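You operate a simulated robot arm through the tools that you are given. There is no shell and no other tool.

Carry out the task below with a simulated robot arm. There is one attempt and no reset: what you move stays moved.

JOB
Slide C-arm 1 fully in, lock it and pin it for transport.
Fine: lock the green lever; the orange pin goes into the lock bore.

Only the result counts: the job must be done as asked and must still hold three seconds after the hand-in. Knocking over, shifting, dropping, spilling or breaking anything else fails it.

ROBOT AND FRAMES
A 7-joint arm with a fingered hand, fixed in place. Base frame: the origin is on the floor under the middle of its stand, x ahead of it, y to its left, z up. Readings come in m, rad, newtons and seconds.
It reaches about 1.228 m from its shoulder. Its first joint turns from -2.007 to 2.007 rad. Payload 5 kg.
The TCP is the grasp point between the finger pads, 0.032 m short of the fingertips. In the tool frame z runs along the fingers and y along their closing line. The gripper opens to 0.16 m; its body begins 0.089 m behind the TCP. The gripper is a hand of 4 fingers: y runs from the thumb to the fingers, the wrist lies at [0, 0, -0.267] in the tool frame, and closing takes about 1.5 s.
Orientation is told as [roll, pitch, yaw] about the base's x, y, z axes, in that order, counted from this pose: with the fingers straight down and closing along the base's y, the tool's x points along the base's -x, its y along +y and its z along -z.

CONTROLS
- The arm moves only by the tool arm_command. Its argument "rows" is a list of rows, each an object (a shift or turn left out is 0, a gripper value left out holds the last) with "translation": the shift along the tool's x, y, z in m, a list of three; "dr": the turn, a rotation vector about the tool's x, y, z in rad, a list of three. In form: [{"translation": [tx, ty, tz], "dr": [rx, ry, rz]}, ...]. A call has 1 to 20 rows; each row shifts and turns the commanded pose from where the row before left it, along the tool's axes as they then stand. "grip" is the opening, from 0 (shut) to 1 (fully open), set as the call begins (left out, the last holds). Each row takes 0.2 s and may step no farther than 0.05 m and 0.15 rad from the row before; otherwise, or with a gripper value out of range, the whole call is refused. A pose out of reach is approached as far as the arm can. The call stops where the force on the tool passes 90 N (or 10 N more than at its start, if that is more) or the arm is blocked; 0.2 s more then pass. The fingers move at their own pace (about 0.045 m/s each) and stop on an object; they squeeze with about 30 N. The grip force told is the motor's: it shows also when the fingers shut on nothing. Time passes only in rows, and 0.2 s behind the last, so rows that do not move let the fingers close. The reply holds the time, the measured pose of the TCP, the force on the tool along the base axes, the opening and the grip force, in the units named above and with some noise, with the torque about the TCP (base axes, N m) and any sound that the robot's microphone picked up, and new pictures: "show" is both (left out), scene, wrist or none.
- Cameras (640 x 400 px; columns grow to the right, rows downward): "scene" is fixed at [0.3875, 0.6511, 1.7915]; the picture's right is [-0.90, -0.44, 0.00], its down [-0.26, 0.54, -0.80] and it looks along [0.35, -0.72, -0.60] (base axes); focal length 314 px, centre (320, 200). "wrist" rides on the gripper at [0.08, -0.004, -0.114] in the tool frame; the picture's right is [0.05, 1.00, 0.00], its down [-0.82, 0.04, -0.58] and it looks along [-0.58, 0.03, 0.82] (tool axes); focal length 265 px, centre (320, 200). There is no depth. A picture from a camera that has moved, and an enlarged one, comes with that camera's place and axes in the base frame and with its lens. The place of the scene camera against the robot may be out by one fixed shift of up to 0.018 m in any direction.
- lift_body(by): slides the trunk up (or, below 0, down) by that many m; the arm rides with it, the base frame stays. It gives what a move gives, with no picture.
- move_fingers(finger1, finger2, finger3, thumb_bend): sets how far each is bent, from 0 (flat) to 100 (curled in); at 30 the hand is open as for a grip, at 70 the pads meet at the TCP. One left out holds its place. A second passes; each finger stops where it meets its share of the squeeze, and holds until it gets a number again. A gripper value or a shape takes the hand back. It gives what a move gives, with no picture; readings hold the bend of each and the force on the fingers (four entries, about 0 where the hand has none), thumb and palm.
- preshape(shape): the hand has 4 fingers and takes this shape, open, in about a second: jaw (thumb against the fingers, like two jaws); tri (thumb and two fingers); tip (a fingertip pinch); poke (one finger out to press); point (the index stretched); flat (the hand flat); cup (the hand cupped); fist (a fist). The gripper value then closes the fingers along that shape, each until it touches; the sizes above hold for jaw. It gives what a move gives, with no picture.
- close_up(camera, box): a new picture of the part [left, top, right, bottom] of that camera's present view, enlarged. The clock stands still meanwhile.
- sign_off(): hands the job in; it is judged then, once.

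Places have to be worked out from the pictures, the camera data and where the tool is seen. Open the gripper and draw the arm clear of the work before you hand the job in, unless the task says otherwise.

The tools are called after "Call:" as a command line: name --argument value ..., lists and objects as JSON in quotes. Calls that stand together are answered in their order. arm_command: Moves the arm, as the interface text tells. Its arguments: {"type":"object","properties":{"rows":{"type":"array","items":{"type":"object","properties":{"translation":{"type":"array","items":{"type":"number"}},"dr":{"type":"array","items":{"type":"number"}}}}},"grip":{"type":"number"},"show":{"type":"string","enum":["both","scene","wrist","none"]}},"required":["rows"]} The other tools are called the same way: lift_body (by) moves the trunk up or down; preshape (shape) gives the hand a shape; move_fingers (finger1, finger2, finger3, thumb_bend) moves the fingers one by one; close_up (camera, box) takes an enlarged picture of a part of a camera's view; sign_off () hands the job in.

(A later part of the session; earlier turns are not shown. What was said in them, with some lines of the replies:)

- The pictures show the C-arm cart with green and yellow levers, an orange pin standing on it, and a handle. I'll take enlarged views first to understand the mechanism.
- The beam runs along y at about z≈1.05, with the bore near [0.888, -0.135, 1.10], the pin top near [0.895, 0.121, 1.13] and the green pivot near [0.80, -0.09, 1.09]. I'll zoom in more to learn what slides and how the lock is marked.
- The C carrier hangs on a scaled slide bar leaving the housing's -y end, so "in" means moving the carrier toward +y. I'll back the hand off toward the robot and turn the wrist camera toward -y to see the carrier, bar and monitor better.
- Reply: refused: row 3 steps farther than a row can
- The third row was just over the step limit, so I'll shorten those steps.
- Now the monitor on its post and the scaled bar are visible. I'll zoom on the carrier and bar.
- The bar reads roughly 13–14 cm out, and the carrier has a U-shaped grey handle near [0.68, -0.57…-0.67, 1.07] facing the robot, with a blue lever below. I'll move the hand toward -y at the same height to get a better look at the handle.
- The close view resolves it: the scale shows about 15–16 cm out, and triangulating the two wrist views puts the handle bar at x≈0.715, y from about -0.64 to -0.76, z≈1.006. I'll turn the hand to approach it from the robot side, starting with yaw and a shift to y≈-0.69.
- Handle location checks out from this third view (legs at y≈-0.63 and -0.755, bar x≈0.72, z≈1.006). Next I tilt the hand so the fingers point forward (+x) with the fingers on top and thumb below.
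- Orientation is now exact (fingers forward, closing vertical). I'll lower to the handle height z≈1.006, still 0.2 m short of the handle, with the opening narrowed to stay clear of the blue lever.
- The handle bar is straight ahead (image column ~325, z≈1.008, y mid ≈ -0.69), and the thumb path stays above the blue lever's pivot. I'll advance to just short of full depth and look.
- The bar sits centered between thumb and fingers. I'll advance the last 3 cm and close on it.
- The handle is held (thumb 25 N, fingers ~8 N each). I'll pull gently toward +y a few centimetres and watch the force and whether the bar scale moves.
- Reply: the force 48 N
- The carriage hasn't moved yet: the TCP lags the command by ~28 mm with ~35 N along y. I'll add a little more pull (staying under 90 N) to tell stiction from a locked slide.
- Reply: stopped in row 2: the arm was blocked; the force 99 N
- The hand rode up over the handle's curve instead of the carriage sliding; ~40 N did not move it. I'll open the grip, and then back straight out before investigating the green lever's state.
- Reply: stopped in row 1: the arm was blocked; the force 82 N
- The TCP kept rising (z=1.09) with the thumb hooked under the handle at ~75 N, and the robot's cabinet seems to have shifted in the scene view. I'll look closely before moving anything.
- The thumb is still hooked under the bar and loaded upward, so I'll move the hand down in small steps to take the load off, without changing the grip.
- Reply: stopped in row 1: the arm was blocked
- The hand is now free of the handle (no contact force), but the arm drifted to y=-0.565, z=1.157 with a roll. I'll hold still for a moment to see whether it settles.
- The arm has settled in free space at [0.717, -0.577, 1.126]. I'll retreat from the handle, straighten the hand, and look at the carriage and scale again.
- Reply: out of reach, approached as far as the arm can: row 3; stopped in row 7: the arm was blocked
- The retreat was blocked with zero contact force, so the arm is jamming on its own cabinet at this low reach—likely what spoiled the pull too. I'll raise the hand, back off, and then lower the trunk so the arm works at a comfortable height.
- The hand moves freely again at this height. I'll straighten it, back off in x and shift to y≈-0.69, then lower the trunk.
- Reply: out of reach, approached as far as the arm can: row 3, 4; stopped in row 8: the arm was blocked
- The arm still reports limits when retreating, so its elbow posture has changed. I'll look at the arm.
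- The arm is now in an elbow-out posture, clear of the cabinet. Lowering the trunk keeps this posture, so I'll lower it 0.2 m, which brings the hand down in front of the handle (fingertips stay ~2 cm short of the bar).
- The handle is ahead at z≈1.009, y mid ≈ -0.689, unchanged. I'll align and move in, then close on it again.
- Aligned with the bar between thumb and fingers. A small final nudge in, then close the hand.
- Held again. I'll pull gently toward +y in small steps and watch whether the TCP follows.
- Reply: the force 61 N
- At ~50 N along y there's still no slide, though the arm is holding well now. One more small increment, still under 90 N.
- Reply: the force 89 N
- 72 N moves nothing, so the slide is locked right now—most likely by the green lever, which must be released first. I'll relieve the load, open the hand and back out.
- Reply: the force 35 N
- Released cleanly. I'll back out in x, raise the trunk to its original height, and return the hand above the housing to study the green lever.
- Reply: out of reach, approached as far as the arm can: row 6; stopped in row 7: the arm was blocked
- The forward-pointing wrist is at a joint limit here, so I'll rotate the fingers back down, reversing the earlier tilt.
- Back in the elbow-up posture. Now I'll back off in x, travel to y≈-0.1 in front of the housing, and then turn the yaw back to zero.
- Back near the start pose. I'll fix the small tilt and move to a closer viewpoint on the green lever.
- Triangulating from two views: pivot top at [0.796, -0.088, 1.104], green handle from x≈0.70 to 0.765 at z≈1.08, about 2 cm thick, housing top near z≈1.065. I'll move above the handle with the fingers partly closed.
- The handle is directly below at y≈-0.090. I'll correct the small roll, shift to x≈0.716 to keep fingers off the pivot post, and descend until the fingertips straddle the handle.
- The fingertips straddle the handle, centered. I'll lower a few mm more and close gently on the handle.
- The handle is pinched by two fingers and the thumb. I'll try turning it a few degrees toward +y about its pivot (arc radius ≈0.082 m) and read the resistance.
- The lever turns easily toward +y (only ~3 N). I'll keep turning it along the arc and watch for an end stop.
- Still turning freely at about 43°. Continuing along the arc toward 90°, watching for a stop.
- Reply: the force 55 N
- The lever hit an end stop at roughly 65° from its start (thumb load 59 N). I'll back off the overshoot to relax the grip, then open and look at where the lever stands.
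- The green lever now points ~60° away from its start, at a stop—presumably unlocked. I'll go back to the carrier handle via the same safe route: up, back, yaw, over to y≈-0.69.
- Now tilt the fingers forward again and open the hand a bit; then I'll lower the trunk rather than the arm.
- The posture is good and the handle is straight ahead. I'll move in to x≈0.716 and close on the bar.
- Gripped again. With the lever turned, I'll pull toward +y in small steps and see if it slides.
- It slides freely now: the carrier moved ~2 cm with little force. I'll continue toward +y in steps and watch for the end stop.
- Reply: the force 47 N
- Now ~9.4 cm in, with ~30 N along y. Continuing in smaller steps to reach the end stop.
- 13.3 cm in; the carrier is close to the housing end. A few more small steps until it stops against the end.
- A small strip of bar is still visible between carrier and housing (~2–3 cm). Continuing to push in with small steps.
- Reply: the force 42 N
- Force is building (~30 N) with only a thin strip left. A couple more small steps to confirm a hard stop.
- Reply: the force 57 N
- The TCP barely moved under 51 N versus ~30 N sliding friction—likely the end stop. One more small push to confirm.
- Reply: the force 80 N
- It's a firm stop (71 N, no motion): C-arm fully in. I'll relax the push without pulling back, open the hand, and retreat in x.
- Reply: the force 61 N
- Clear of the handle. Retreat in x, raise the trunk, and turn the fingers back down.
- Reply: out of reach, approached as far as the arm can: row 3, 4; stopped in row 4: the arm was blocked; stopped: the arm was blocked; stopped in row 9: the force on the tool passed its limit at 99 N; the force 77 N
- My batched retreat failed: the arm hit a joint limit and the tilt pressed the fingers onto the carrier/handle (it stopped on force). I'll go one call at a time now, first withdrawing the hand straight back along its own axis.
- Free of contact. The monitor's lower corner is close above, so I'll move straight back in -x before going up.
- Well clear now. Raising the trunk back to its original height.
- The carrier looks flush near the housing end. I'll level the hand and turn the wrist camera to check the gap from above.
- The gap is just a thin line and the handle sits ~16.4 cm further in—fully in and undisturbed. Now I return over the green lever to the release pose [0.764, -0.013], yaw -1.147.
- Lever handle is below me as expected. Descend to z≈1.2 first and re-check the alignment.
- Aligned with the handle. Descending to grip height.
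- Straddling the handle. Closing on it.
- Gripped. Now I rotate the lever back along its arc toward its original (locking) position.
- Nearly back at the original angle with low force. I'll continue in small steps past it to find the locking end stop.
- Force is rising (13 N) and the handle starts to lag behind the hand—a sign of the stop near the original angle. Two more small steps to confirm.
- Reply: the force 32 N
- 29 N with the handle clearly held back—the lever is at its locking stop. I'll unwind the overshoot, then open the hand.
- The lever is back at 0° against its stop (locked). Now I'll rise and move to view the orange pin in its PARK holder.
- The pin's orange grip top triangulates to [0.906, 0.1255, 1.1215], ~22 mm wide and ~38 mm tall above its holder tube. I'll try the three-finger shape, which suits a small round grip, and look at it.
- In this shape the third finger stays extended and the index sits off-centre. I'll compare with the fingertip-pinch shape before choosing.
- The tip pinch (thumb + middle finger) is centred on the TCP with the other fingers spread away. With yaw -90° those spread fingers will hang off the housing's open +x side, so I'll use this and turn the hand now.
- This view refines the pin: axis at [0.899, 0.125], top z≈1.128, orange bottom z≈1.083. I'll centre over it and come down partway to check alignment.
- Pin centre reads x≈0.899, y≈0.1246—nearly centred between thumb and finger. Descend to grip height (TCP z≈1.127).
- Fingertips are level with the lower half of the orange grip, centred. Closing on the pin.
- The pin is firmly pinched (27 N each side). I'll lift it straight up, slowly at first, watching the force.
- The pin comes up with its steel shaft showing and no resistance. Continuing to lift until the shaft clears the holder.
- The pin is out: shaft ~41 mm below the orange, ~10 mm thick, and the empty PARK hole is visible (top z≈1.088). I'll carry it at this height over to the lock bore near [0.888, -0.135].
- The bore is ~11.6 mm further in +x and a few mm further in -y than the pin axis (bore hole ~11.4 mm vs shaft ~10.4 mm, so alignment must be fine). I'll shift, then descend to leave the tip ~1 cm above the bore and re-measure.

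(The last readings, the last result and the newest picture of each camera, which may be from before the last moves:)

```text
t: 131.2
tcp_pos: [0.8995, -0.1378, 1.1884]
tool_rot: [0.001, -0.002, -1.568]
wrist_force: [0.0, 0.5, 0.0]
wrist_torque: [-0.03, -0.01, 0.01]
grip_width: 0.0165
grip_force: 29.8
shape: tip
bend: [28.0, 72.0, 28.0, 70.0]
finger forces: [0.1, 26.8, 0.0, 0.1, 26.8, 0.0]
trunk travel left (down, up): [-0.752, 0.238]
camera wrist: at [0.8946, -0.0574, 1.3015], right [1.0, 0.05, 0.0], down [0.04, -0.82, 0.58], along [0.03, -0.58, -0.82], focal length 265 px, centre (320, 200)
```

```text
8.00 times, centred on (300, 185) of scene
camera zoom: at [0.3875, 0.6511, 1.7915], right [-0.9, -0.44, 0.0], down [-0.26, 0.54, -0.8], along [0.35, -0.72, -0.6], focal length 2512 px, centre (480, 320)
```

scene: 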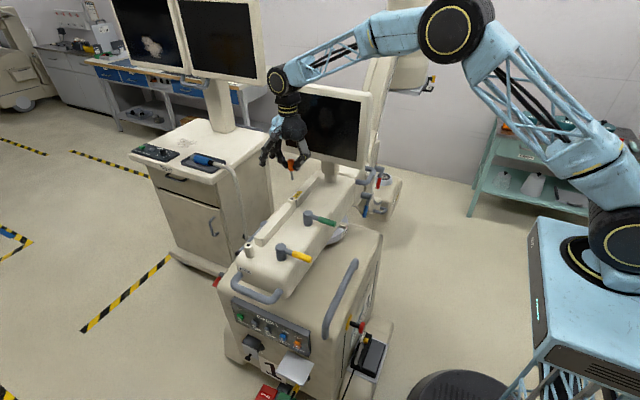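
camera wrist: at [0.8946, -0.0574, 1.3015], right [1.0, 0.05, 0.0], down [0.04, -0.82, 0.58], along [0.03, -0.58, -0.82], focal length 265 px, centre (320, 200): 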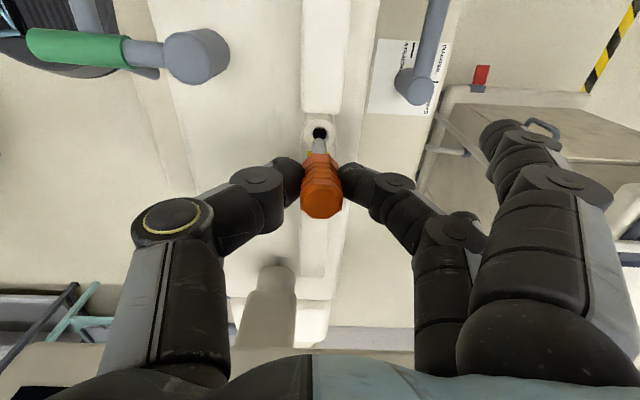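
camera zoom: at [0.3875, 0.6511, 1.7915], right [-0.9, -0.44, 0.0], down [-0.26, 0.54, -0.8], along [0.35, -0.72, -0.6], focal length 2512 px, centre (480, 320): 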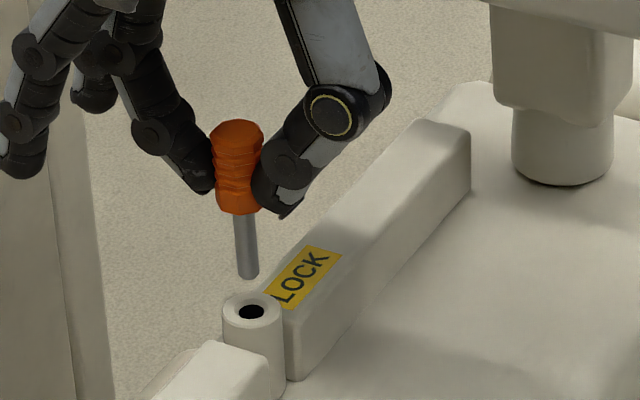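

Both views agree: the tip is ~21 mm above the bore and nearly coaxial (bore offset ≈ +0.7 mm x, about -0.7 mm y), and the bore has a chamfered lead-in. I'll make that tiny correction and descend to ~5 mm above it.

Call:
arm_command --rows '[{"translation": [-0.0007, 0.0007, 0.006]}, {"translation": [0, 0, 0.006]}, {"translation": [0, 0, 0.004]}, {}, {}]' --show "wrist"

Call:
close_up --camera "wrist" --box '[280, 110, 360, 170]'

Call:
close_up --camera "scene" --box '[270, 160, 330, 210]'

```text
t: 132.4
tcp_pos: [0.8997, -0.1409, 1.1742]
tool_rot: [0.001, 0.0, -1.57]
wrist_force: [0.0, 1.0, -0.2]
wrist_torque: [0.02, 0.01, 0.02]
grip_width: 0.0169
grip_force: 30.5
shape: tip
bend: [28.0, 72.0, 28.0, 70.0]
finger forces: [0.0, 26.7, 0.1, 0.1, 26.7, 0.0]
trunk travel left (down, up): [-0.752, 0.238]
camera wrist: at [0.8949, -0.0602, 1.2857], right [1.0, 0.05, 0.0], down [0.04, -0.82, 0.58], along [0.03, -0.58, -0.82], focal length 265 px, centre (320, 200)
```

wrist: 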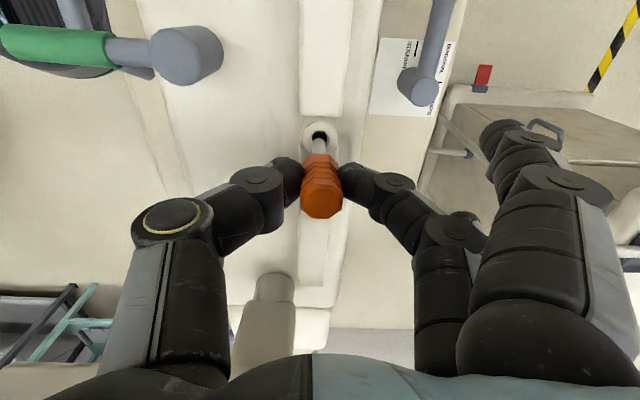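

```text
6.67 times, centred on (320, 140) of wrist
camera zoom: at [0.8949, -0.0602, 1.2857], right [1.0, 0.05, 0.0], down [0.04, -0.82, 0.58], along [0.03, -0.58, -0.82], focal length 1769 px, centre (320, 600)
```

zoom: 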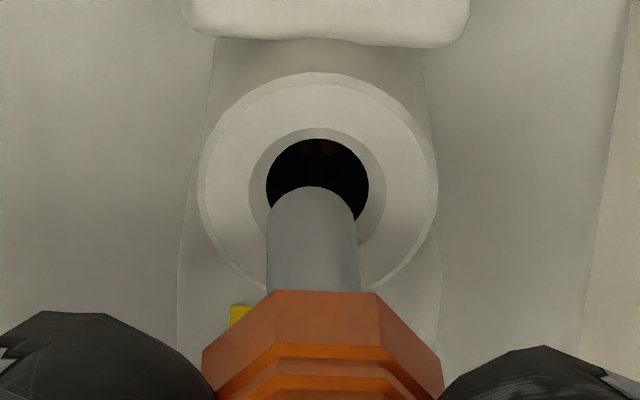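

```text
8.00 times, centred on (300, 185) of scene
camera zoom: at [0.3875, 0.6511, 1.7915], right [-0.9, -0.44, 0.0], down [-0.26, 0.54, -0.8], along [0.35, -0.72, -0.6], focal length 2512 px, centre (480, 320)
```

zoom: 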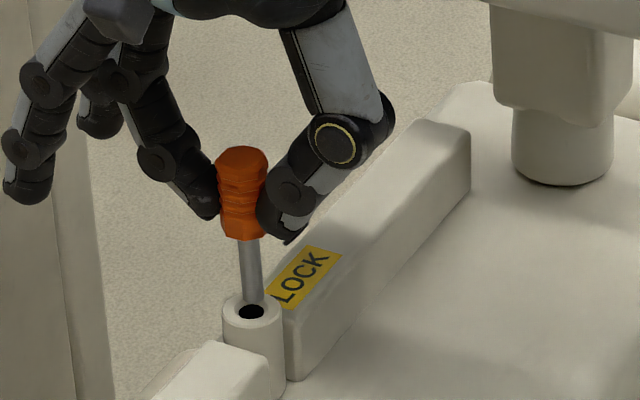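

The arm settled ~1.5 mm further in -y than intended: the bore now reads about +1.5 mm y and +0.5 mm x from the pin. I'll correct and re-check before inserting.

Call:
arm_command --rows '[{"translation": [0.0015, 0.0004, 0]}, {"translation": [0, 0, 0.002]}, {}, {}]' --show "wrist"

Call:
close_up --camera "wrist" --box '[280, 110, 360, 170]'

Call:
close_up --camera "scene" --box '[275, 170, 323, 210]'

```text
t: 133.4
tcp_pos: [0.9005, -0.1398, 1.1698]
tool_rot: [0.001, 0.0, -1.569]
wrist_force: [-0.2, 0.7, -0.6]
wrist_torque: [0.01, 0.0, -0.01]
grip_width: 0.0165
grip_force: 30.2
shape: tip
bend: [28.0, 72.0, 28.0, 70.0]
finger forces: [0.0, 26.8, 0.0, 0.1, 26.6, 0.1]
trunk travel left (down, up): [-0.752, 0.238]
camera wrist: at [0.8952, -0.059, 1.2836], right [1.0, 0.05, 0.0], down [0.04, -0.82, 0.58], along [0.03, -0.58, -0.82], focal length 265 px, centre (320, 200)
```

wrist: 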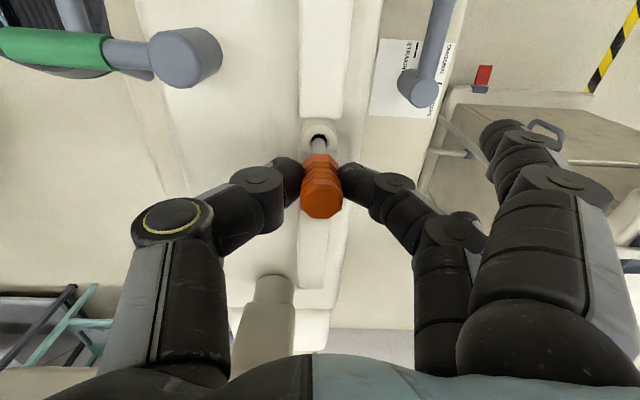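

```text
6.67 times, centred on (320, 140) of wrist
camera zoom: at [0.8952, -0.059, 1.2836], right [1.0, 0.05, 0.0], down [0.04, -0.82, 0.58], along [0.03, -0.58, -0.82], focal length 1769 px, centre (320, 600)
```

zoom: 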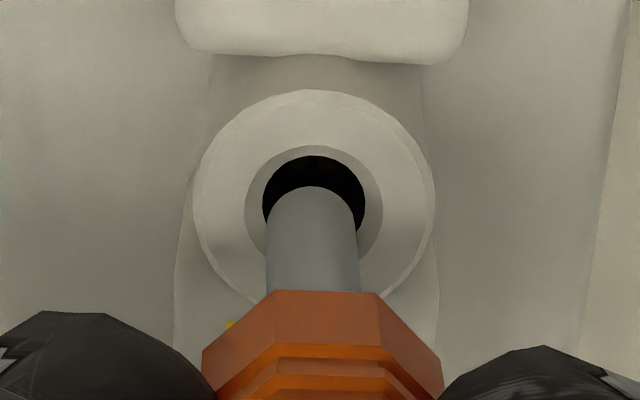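

```text
10.00 times, centred on (299, 190) of scene
camera zoom: at [0.3875, 0.6511, 1.7915], right [-0.9, -0.44, 0.0], down [-0.26, 0.54, -0.8], along [0.35, -0.72, -0.6], focal length 3140 px, centre (530, 300)
```

zoom: 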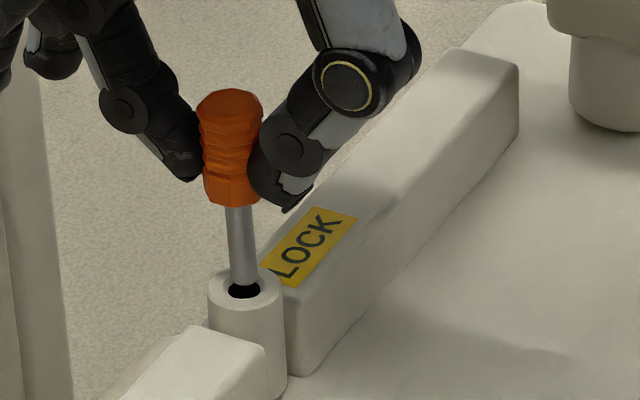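

Gap is now ~3 mm; x is aligned, but rows suggest the bore is still ~+1.5 mm in y (the TCP reading also drifted -2 mm). I'll correct y again and re-check.

Call:
arm_command --rows '[{"translation": [0.0016, 0.0002, 0]}, {}, {}, {}]' --show "wrist"

Call:
close_up --camera "wrist" --box '[290, 120, 350, 165]'

Call:
close_up --camera "scene" --box '[280, 175, 316, 205]'

```text
t: 134.4
tcp_pos: [0.9017, -0.1389, 1.1698]
tool_rot: [0.001, -0.001, -1.571]
wrist_force: [0.8, -0.8, -0.5]
wrist_torque: [0.03, 0.01, -0.03]
grip_width: 0.0164
grip_force: 30.1
shape: tip
bend: [28.0, 72.0, 28.0, 70.0]
finger forces: [0.0, 26.8, 0.1, 0.1, 26.7, 0.1]
trunk travel left (down, up): [-0.752, 0.238]
camera wrist: at [0.8954, -0.0575, 1.2838], right [1.0, 0.05, 0.0], down [0.04, -0.82, 0.58], along [0.03, -0.58, -0.82], focal length 265 px, centre (320, 200)
```

wrist: 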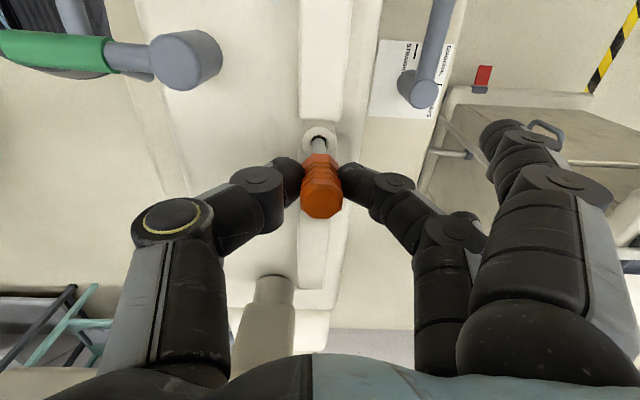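

```text
8.89 times, centred on (320, 142) of wrist
camera zoom: at [0.8954, -0.0575, 1.2838], right [1.0, 0.05, 0.0], down [0.04, -0.82, 0.58], along [0.03, -0.58, -0.82], focal length 2359 px, centre (320, 711)
```

zoom: 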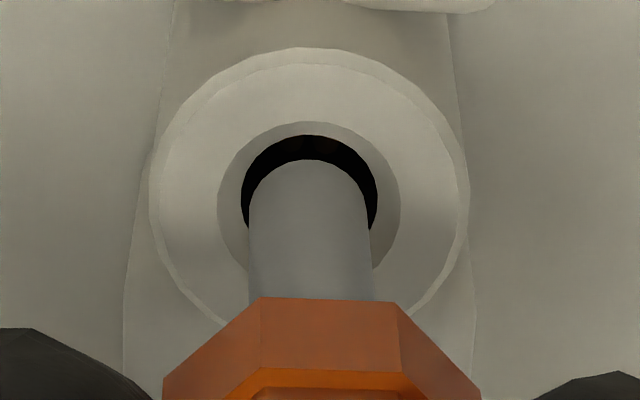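

```text
13.33 times, centred on (298, 190) of scene
camera zoom: at [0.3875, 0.6511, 1.7915], right [-0.9, -0.44, 0.0], down [-0.26, 0.54, -0.8], along [0.35, -0.72, -0.6], focal length 4186 px, centre (613, 333)
```

zoom: 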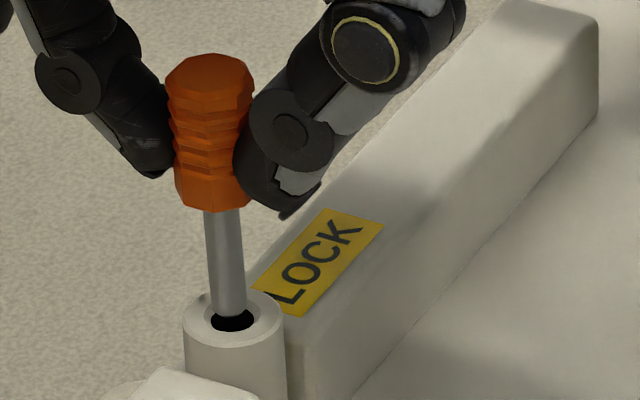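

Wrist view shows shaft and bore concentric in x and within ~0.5 mm in y, with a ~2 mm gap and a chamfer to guide it. I'll insert slowly and watch the force.

Call:
arm_command --rows '[{"translation": [0, 0, 0.003]}, {"translation": [0, 0, 0.003]}, {"translation": [0, 0, 0.003]}, {}]' --show "wrist"

Call:
close_up --camera "wrist" --box '[290, 120, 350, 165]'

Call:
close_up --camera "scene" --box '[280, 175, 316, 205]'

```text
t: 135.4
tcp_pos: [0.9023, -0.138, 1.1613]
tool_rot: [0.003, 0.0, -1.57]
wrist_force: [-0.3, -0.7, 0.5]
wrist_torque: [-0.03, -0.04, 0.03]
grip_width: 0.0166
grip_force: 30.5
shape: tip
bend: [28.0, 72.0, 28.0, 70.0]
finger forces: [0.0, 26.8, 0.0, 0.1, 26.8, 0.1]
trunk travel left (down, up): [-0.752, 0.238]
camera wrist: at [0.8955, -0.0571, 1.2746], right [1.0, 0.05, 0.0], down [0.04, -0.82, 0.58], along [0.03, -0.58, -0.82], focal length 265 px, centre (320, 200)
```

wrist: 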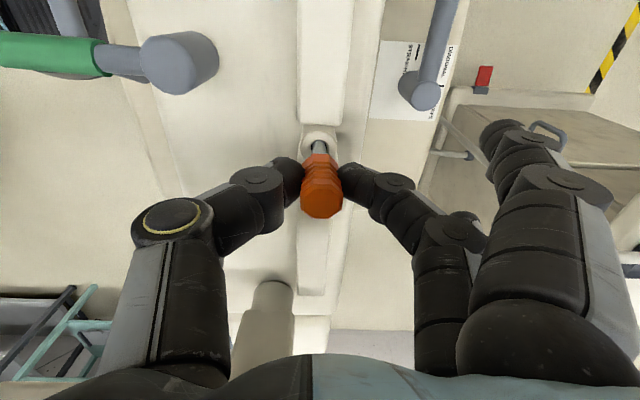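

```text
8.89 times, centred on (320, 142) of wrist
camera zoom: at [0.8955, -0.0571, 1.2746], right [1.0, 0.05, 0.0], down [0.04, -0.82, 0.58], along [0.03, -0.58, -0.82], focal length 2359 px, centre (320, 711)
```

zoom: 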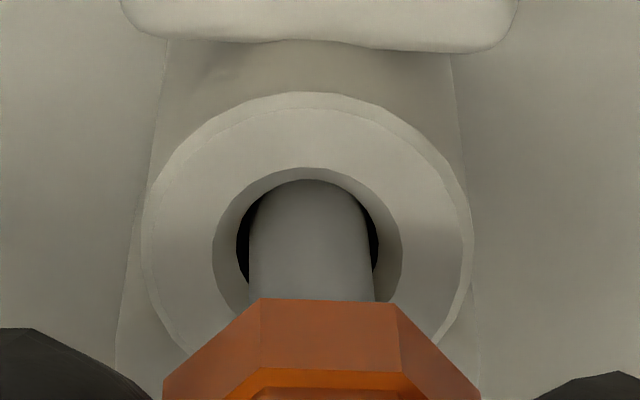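

```text
13.33 times, centred on (298, 190) of scene
camera zoom: at [0.3875, 0.6511, 1.7915], right [-0.9, -0.44, 0.0], down [-0.26, 0.54, -0.8], along [0.35, -0.72, -0.6], focal length 4186 px, centre (613, 333)
```

zoom: 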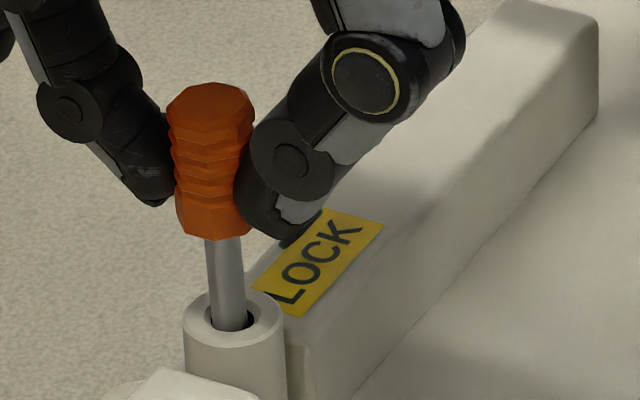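

The tip has entered the bore with no force. Continuing the insertion slowly.

Call:
arm_command --rows '[{"translation": [0, 0, 0.003]}, {"translation": [0, 0, 0.003]}, {"translation": [0, 0, 0.003]}, {"translation": [0, 0, 0.003]}, {}]' --show "wrist"

Call:
close_up --camera "scene" --box '[280, 175, 316, 205]'

```text
t: 136.6
tcp_pos: [0.9003, -0.1376, 1.1492]
tool_rot: [0.002, 0.0, -1.569]
wrist_force: [-0.7, -1.0, -0.8]
wrist_torque: [0.01, 0.04, 0.0]
grip_width: 0.0166
grip_force: 29.8
shape: tip
bend: [28.0, 72.0, 28.0, 70.0]
finger forces: [0.0, 26.6, 0.0, 0.0, 27.0, 0.0]
trunk travel left (down, up): [-0.752, 0.238]
camera wrist: at [0.8956, -0.0571, 1.2624], right [1.0, 0.05, 0.0], down [0.04, -0.82, 0.58], along [0.03, -0.58, -0.82], focal length 265 px, centre (320, 200)
```

wrist: 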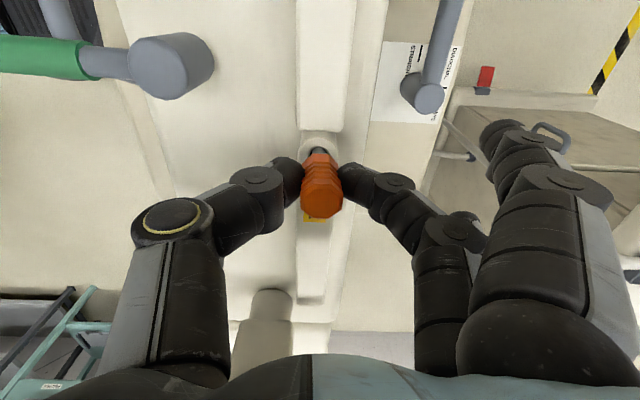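

```text
13.33 times, centred on (298, 190) of scene
camera zoom: at [0.3875, 0.6511, 1.7915], right [-0.9, -0.44, 0.0], down [-0.26, 0.54, -0.8], along [0.35, -0.72, -0.6], focal length 4186 px, centre (613, 333)
```

zoom: 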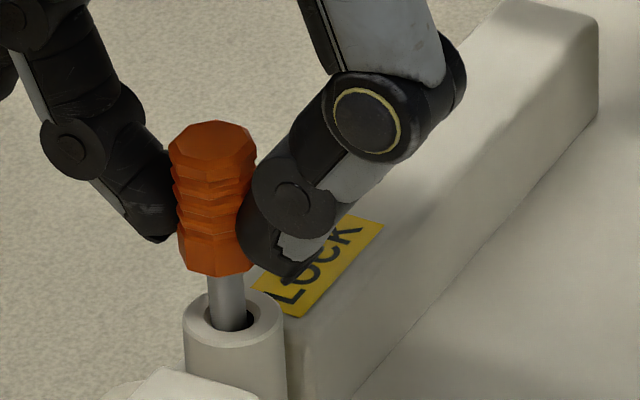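

Sliding in freely (~1 N); about 16 mm of shaft still to go. Continue.

Call:
arm_command --rows '[{"translation": [0, 0, 0.003]}, {"translation": [0, 0, 0.003]}, {"translation": [0, 0, 0.003]}, {"translation": [0, 0, 0.003]}, {}]' --show "wrist"

Call:
close_up --camera "scene" --box '[280, 175, 316, 205]'

```text
t: 137.8
tcp_pos: [0.9014, -0.1383, 1.1371]
tool_rot: [0.002, 0.001, -1.571]
wrist_force: [-0.8, -0.7, 0.6]
wrist_torque: [-0.01, 0.04, -0.04]
grip_width: 0.0165
grip_force: 29.9
shape: tip
bend: [28.0, 72.0, 28.0, 70.0]
finger forces: [0.0, 26.6, 0.0, 0.0, 27.6, 0.0]
trunk travel left (down, up): [-0.752, 0.238]
camera wrist: at [0.8956, -0.0572, 1.2502], right [1.0, 0.05, 0.0], down [0.04, -0.82, 0.58], along [0.03, -0.58, -0.82], focal length 265 px, centre (320, 200)
```

wrist: 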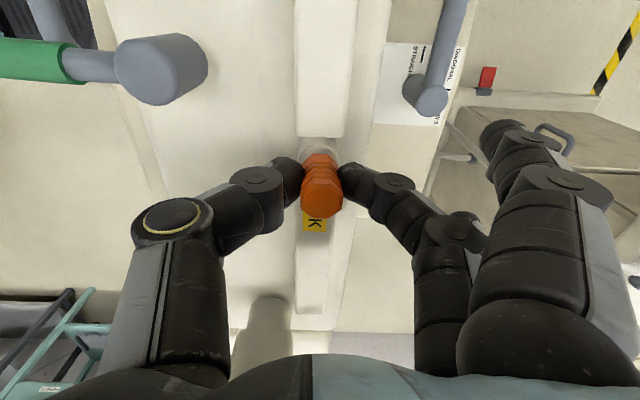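

```text
13.33 times, centred on (298, 190) of scene
camera zoom: at [0.3875, 0.6511, 1.7915], right [-0.9, -0.44, 0.0], down [-0.26, 0.54, -0.8], along [0.35, -0.72, -0.6], focal length 4186 px, centre (613, 333)
```

zoom: 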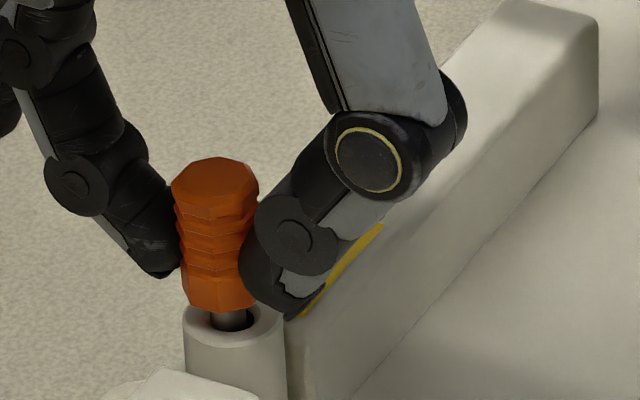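

Only ~4–5 mm left. Continue until it seats.

Call:
arm_command --rows '[{"translation": [0, 0, 0.002]}, {"translation": [0, 0, 0.002]}, {"translation": [0, 0, 0.002]}, {}]' --show "wrist"

Call:
close_up --camera "scene" --box '[280, 175, 316, 205]'

```text
t: 138.8
tcp_pos: [0.9015, -0.137, 1.1307]
tool_rot: [0.001, 0.0, -1.57]
wrist_force: [-2.1, -1.7, 0.1]
wrist_torque: [-0.04, 0.07, -0.03]
grip_width: 0.0163
grip_force: 30.2
shape: tip
bend: [28.0, 72.0, 28.0, 70.0]
finger forces: [0.0, 26.6, 0.1, 0.0, 28.4, 0.0]
trunk travel left (down, up): [-0.752, 0.238]
camera wrist: at [0.8957, -0.0574, 1.2445], right [1.0, 0.05, 0.0], down [0.04, -0.82, 0.58], along [0.03, -0.58, -0.82], focal length 265 px, centre (320, 200)
```

wrist: 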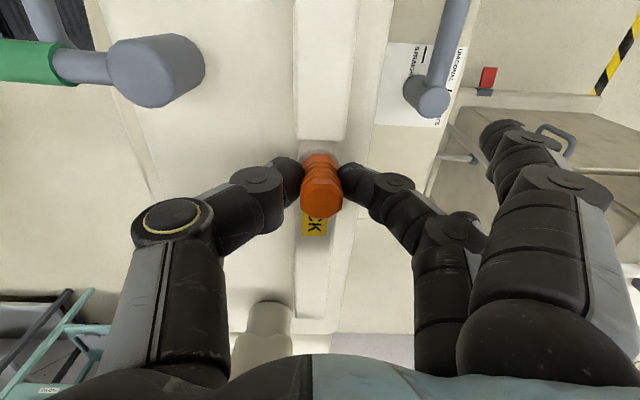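

```text
13.33 times, centred on (298, 190) of scene
camera zoom: at [0.3875, 0.6511, 1.7915], right [-0.9, -0.44, 0.0], down [-0.26, 0.54, -0.8], along [0.35, -0.72, -0.6], focal length 4186 px, centre (613, 333)
```

zoom: 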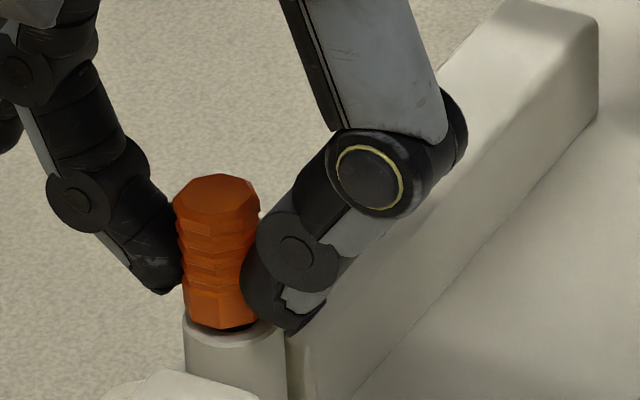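

Almost flush. A couple more millimetres to confirm it's seated (expect upward force).

Call:
arm_command --rows '[{"translation": [0, 0, 0.002]}, {"translation": [0, 0, 0.002]}, {"translation": [0, 0, 0.001]}, {}]' --show "wrist"

Call:
close_up --camera "scene" --box '[280, 175, 316, 205]'

```text
t: 139.8
tcp_pos: [0.9007, -0.1383, 1.1278]
tool_rot: [0.003, 0.001, -1.571]
wrist_force: [-2.7, -3.7, 9.7]
wrist_torque: [-0.06, -0.01, 0.0]
grip_width: 0.0168
grip_force: 29.4
shape: tip
bend: [28.0, 72.0, 28.0, 71.0]
finger forces: [0.0, 28.4, 0.0, 0.1, 31.0, 0.0]
trunk travel left (down, up): [-0.752, 0.238]
camera wrist: at [0.8951, -0.0574, 1.2408], right [1.0, 0.05, 0.0], down [0.04, -0.82, 0.58], along [0.03, -0.58, -0.82], focal length 265 px, centre (320, 200)
```

wrist: 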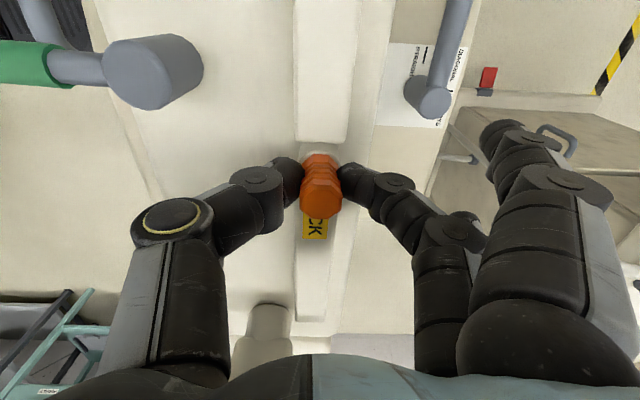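

```text
13.33 times, centred on (298, 190) of scene
camera zoom: at [0.3875, 0.6511, 1.7915], right [-0.9, -0.44, 0.0], down [-0.26, 0.54, -0.8], along [0.35, -0.72, -0.6], focal length 4186 px, centre (613, 333)
```

zoom: 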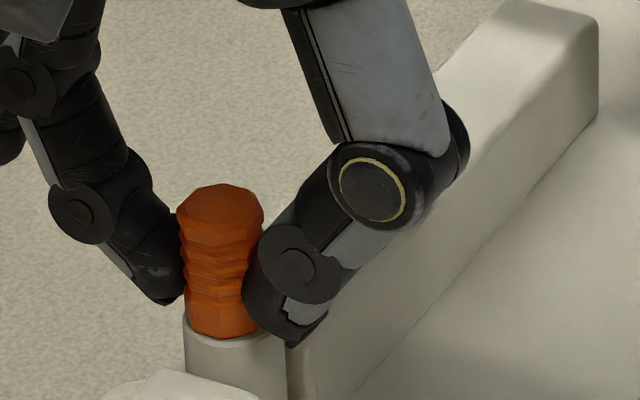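

The pin is seated: orange flush on the tube, +10 N reaction. Now I open the fingers and check that the pin stays.

Call:
arm_command --rows '[{}, {}, {}, {}, {}]' --grip 0.35 --show "both"

Call:
close_up --camera "scene" --box '[270, 165, 330, 215]'

```text
t: 141.0
tcp_pos: [0.9006, -0.1381, 1.1266]
tool_rot: [0.002, 0.001, -1.57]
wrist_force: [0.3, 1.0, -0.8]
wrist_torque: [0.02, 0.0, 0.01]
grip_width: 0.0556
grip_force: 0.1
shape: tip
bend: [1.0, 73.0, 1.0, 70.0]
finger forces: [0.1, 0.1, 0.0, 0.0, 0.0, 0.0]
trunk travel left (down, up): [-0.752, 0.238]
camera wrist: at [0.8957, -0.057, 1.2395], right [1.0, 0.05, 0.0], down [0.04, -0.82, 0.58], along [0.03, -0.58, -0.82], focal length 265 px, centre (320, 200)
```

scene: 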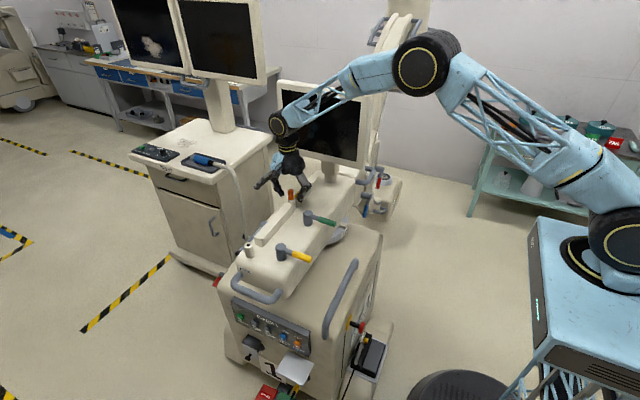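
wrist: 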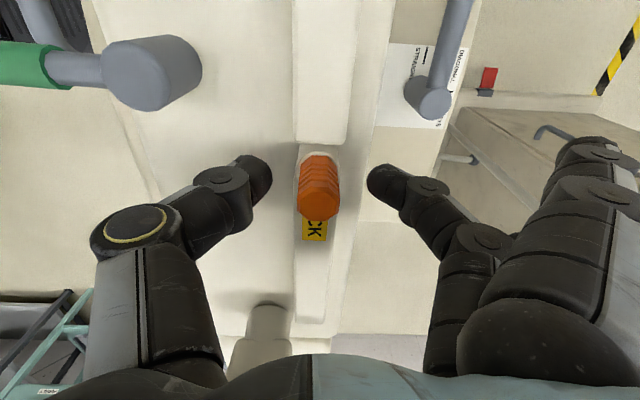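

```text
8.00 times, centred on (300, 190) of scene
camera zoom: at [0.3875, 0.6511, 1.7915], right [-0.9, -0.44, 0.0], down [-0.26, 0.54, -0.8], along [0.35, -0.72, -0.6], focal length 2512 px, centre (480, 280)
```

zoom: 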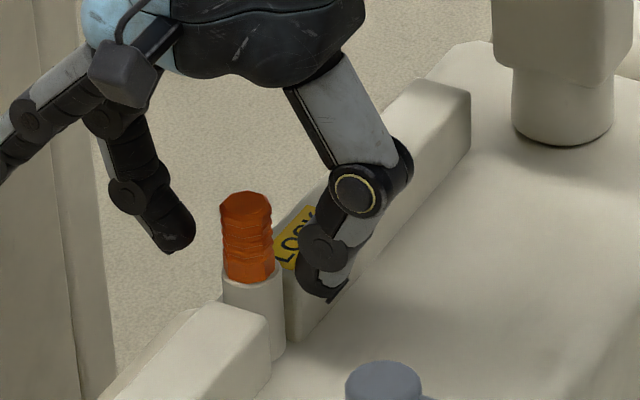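

The pin stands seated in the lock bore. I'll rise straight up, clear of it.

Call:
arm_command --rows '[{"translation": [0, 0, -0.02]}, {"translation": [0, 0, -0.03]}, {"translation": [0, 0, -0.04]}, {"translation": [0, 0, -0.04]}, {"translation": [0, 0, -0.04]}, {}]' --show "both"

Call:
close_up --camera "scene" --box '[240, 150, 400, 270]'

Call:
close_up --camera "wrist" --box '[240, 60, 400, 180]'

```text
t: 142.4
tcp_pos: [0.9004, -0.1379, 1.295]
tool_rot: [0.001, 0.0, -1.57]
wrist_force: [-0.3, -0.8, 0.5]
wrist_torque: [0.0, 0.0, -0.01]
grip_width: 0.0554
grip_force: 0.0
shape: tip
bend: [1.0, 73.0, 1.0, 70.0]
finger forces: [0.0, 0.1, 0.1, 0.0, 0.0, 0.0]
trunk travel left (down, up): [-0.752, 0.238]
camera wrist: at [0.8955, -0.0576, 1.408], right [1.0, 0.05, 0.0], down [0.04, -0.82, 0.58], along [0.03, -0.58, -0.82], focal length 265 px, centre (320, 200)
```

scene: 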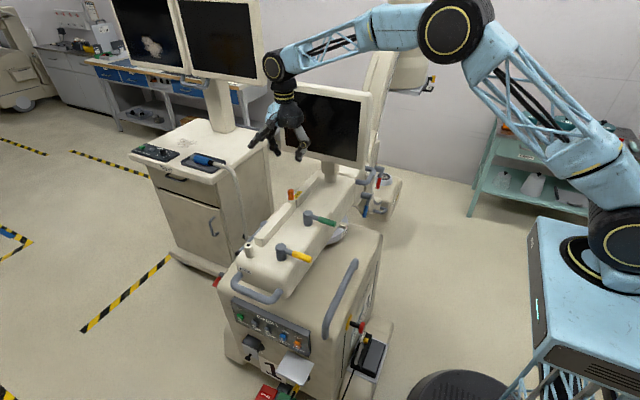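
wrist: 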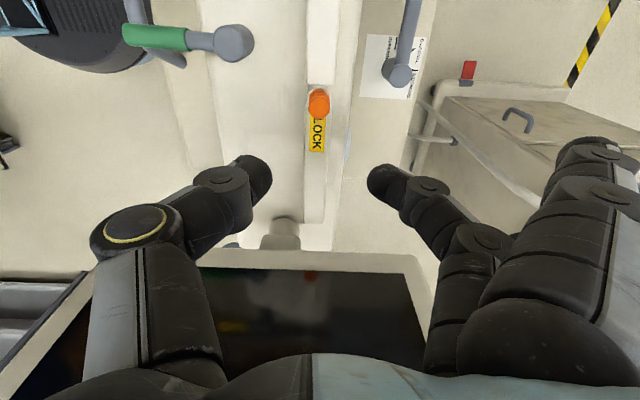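

```text
3.33 times, centred on (320, 210) of scene
camera zoom: at [0.3875, 0.6511, 1.7915], right [-0.9, -0.44, 0.0], down [-0.26, 0.54, -0.8], along [0.35, -0.72, -0.6], focal length 1046 px, centre (320, 167)
```

zoom: 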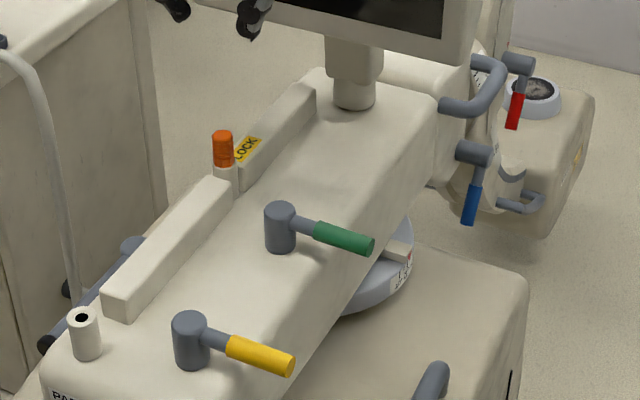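

```text
3.33 times, centred on (320, 120) of wrist
camera zoom: at [0.8955, -0.0576, 1.408], right [1.0, 0.05, 0.0], down [0.04, -0.82, 0.58], along [0.03, -0.58, -0.82], focal length 885 px, centre (320, 467)
```

zoom: 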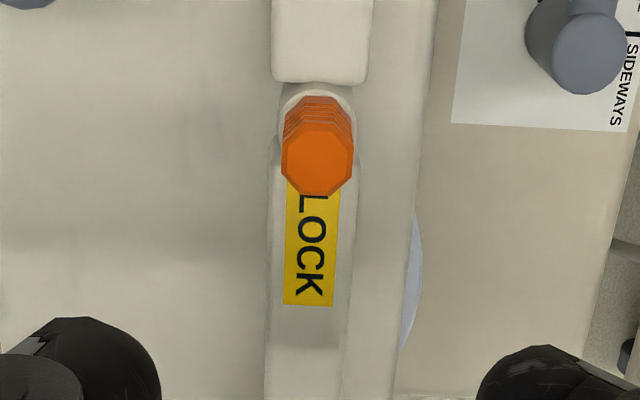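

Everything looks right: pin in the lock bore, green lever at its locked position, C-arm flush. Now I raise and draw the arm back clear, opening the hand.

Call:
arm_command --rows '[{"translation": [0, 0, -0.035]}, {"translation": [0, 0, -0.035]}, {"translation": [0, 0, -0.035]}, {"translation": [0.01, -0.045, 0]}, {"translation": [0.01, -0.045, 0]}, {"translation": [0.01, -0.045, 0]}, {"translation": [0.01, -0.045, 0]}, {"translation": [0.01, -0.045, 0]}, {"translation": [0.01, -0.045, 0]}, {"translation": [0.01, -0.045, 0]}, {"translation": [0.01, -0.045, 0]}, {}]' --grip 1 --show "both"

Call:
close_up --camera "scene" --box '[220, 120, 420, 280]'

Call:
close_up --camera "wrist" --box '[200, 100, 500, 320]'

```text
t: 145.0
tcp_pos: [0.5409, -0.0591, 1.4002]
tool_rot: [0.001, 0.001, -1.572]
wrist_force: [-0.2, -0.3, -0.9]
wrist_torque: [-0.02, 0.01, 0.0]
grip_width: 0.1598
grip_force: 0.2
shape: tip
bend: [1.0, 30.0, 1.0, 30.0]
finger forces: [0.0, 0.0, 0.0, 0.1, 0.0, 0.0]
trunk travel left (down, up): [-0.752, 0.238]
camera wrist: at [0.5359, 0.0218, 1.5128], right [1.0, 0.05, 0.0], down [0.04, -0.82, 0.58], along [0.03, -0.58, -0.82], focal length 265 px, centre (320, 200)
```

scene: 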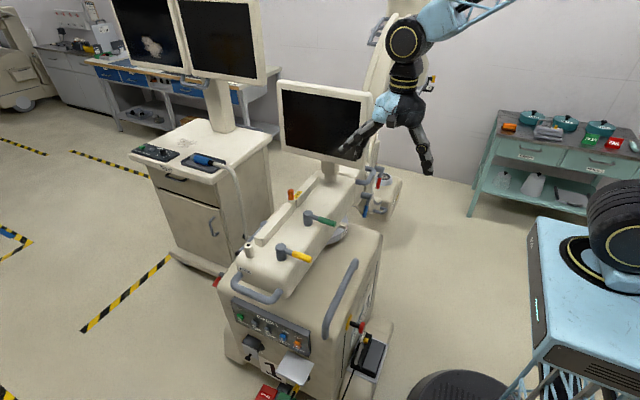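
wrist: 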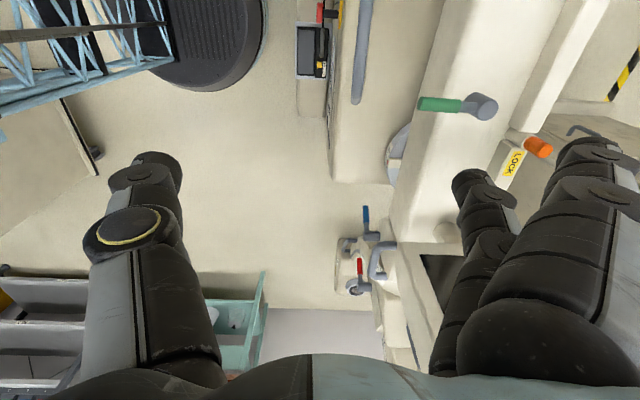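

```text
2.50 times, centred on (320, 200) of scene
camera zoom: at [0.3875, 0.6511, 1.7915], right [-0.9, -0.44, 0.0], down [-0.26, 0.54, -0.8], along [0.35, -0.72, -0.6], focal length 785 px, centre (320, 200)
```

zoom: 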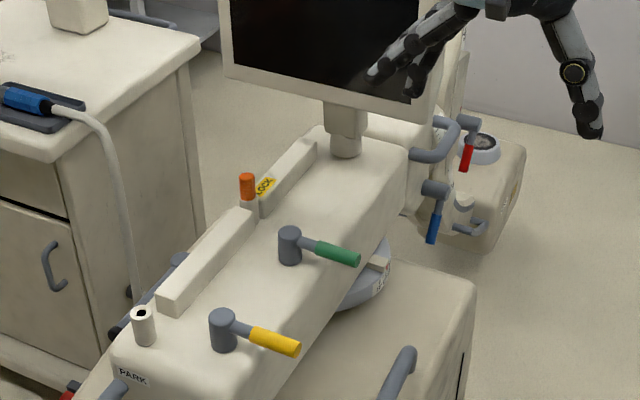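

```text
1.82 times, centred on (350, 210) of wrist
camera zoom: at [0.5359, 0.0218, 1.5128], right [1.0, 0.05, 0.0], down [0.04, -0.82, 0.58], along [0.03, -0.58, -0.82], focal length 483 px, centre (266, 182)
```

zoom: 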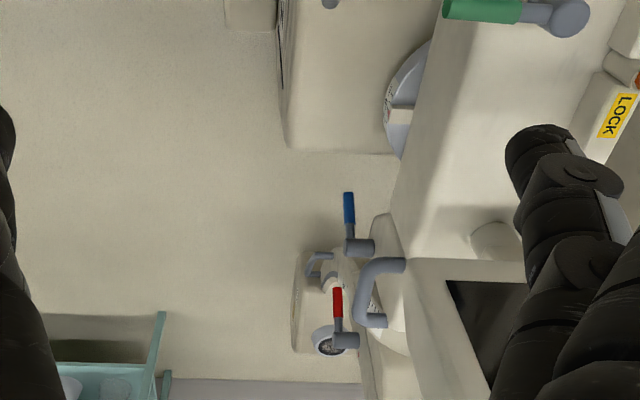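

Final check: the orange pin is seated in the LOCK bore, the green lever is at its locked stop, the C-arm is flush with the housing, and the other levers look unchanged. The hand is open and clear, so I'm handing the job in.

Call:
sign_off

```text
The job is handed in.
```

C-arm 1 is slid fully in, locked with the green lever, and pinned. I've handed the job in, but the hand-in gave no verdict.

- **Slide:** The slide was locked at the start: a 72 N pull on the carrier handle did not move it. I turned the green lever about 65° to release it, then pulled the carrier in about 16 cm to a firm end stop.
- **Lock:** I turned the green lever back to where it started, until it met its stop. That is the position in which the slide had been locked. I did not pull on the carrier again afterwards to test it.
- **Pin:** I moved the orange pin from the PARK holder to the LOCK bore. It went in with almost no force until the orange grip sat flush on the tube.

Two moments during the work put extra load on the carrier handle:

- **First pull:** The arm jammed, most likely against its own cabinet, and the thumb pulled up on the handle with up to about 90 N.
- **Backing out after the slide:** The hand pressed on the carrier or its handle, and the arm stopped at 99 N.

Later views showed nothing out of place. The carrier was still fully in, and the other levers looked unchanged.

The hand is open and the arm is clear of the work.
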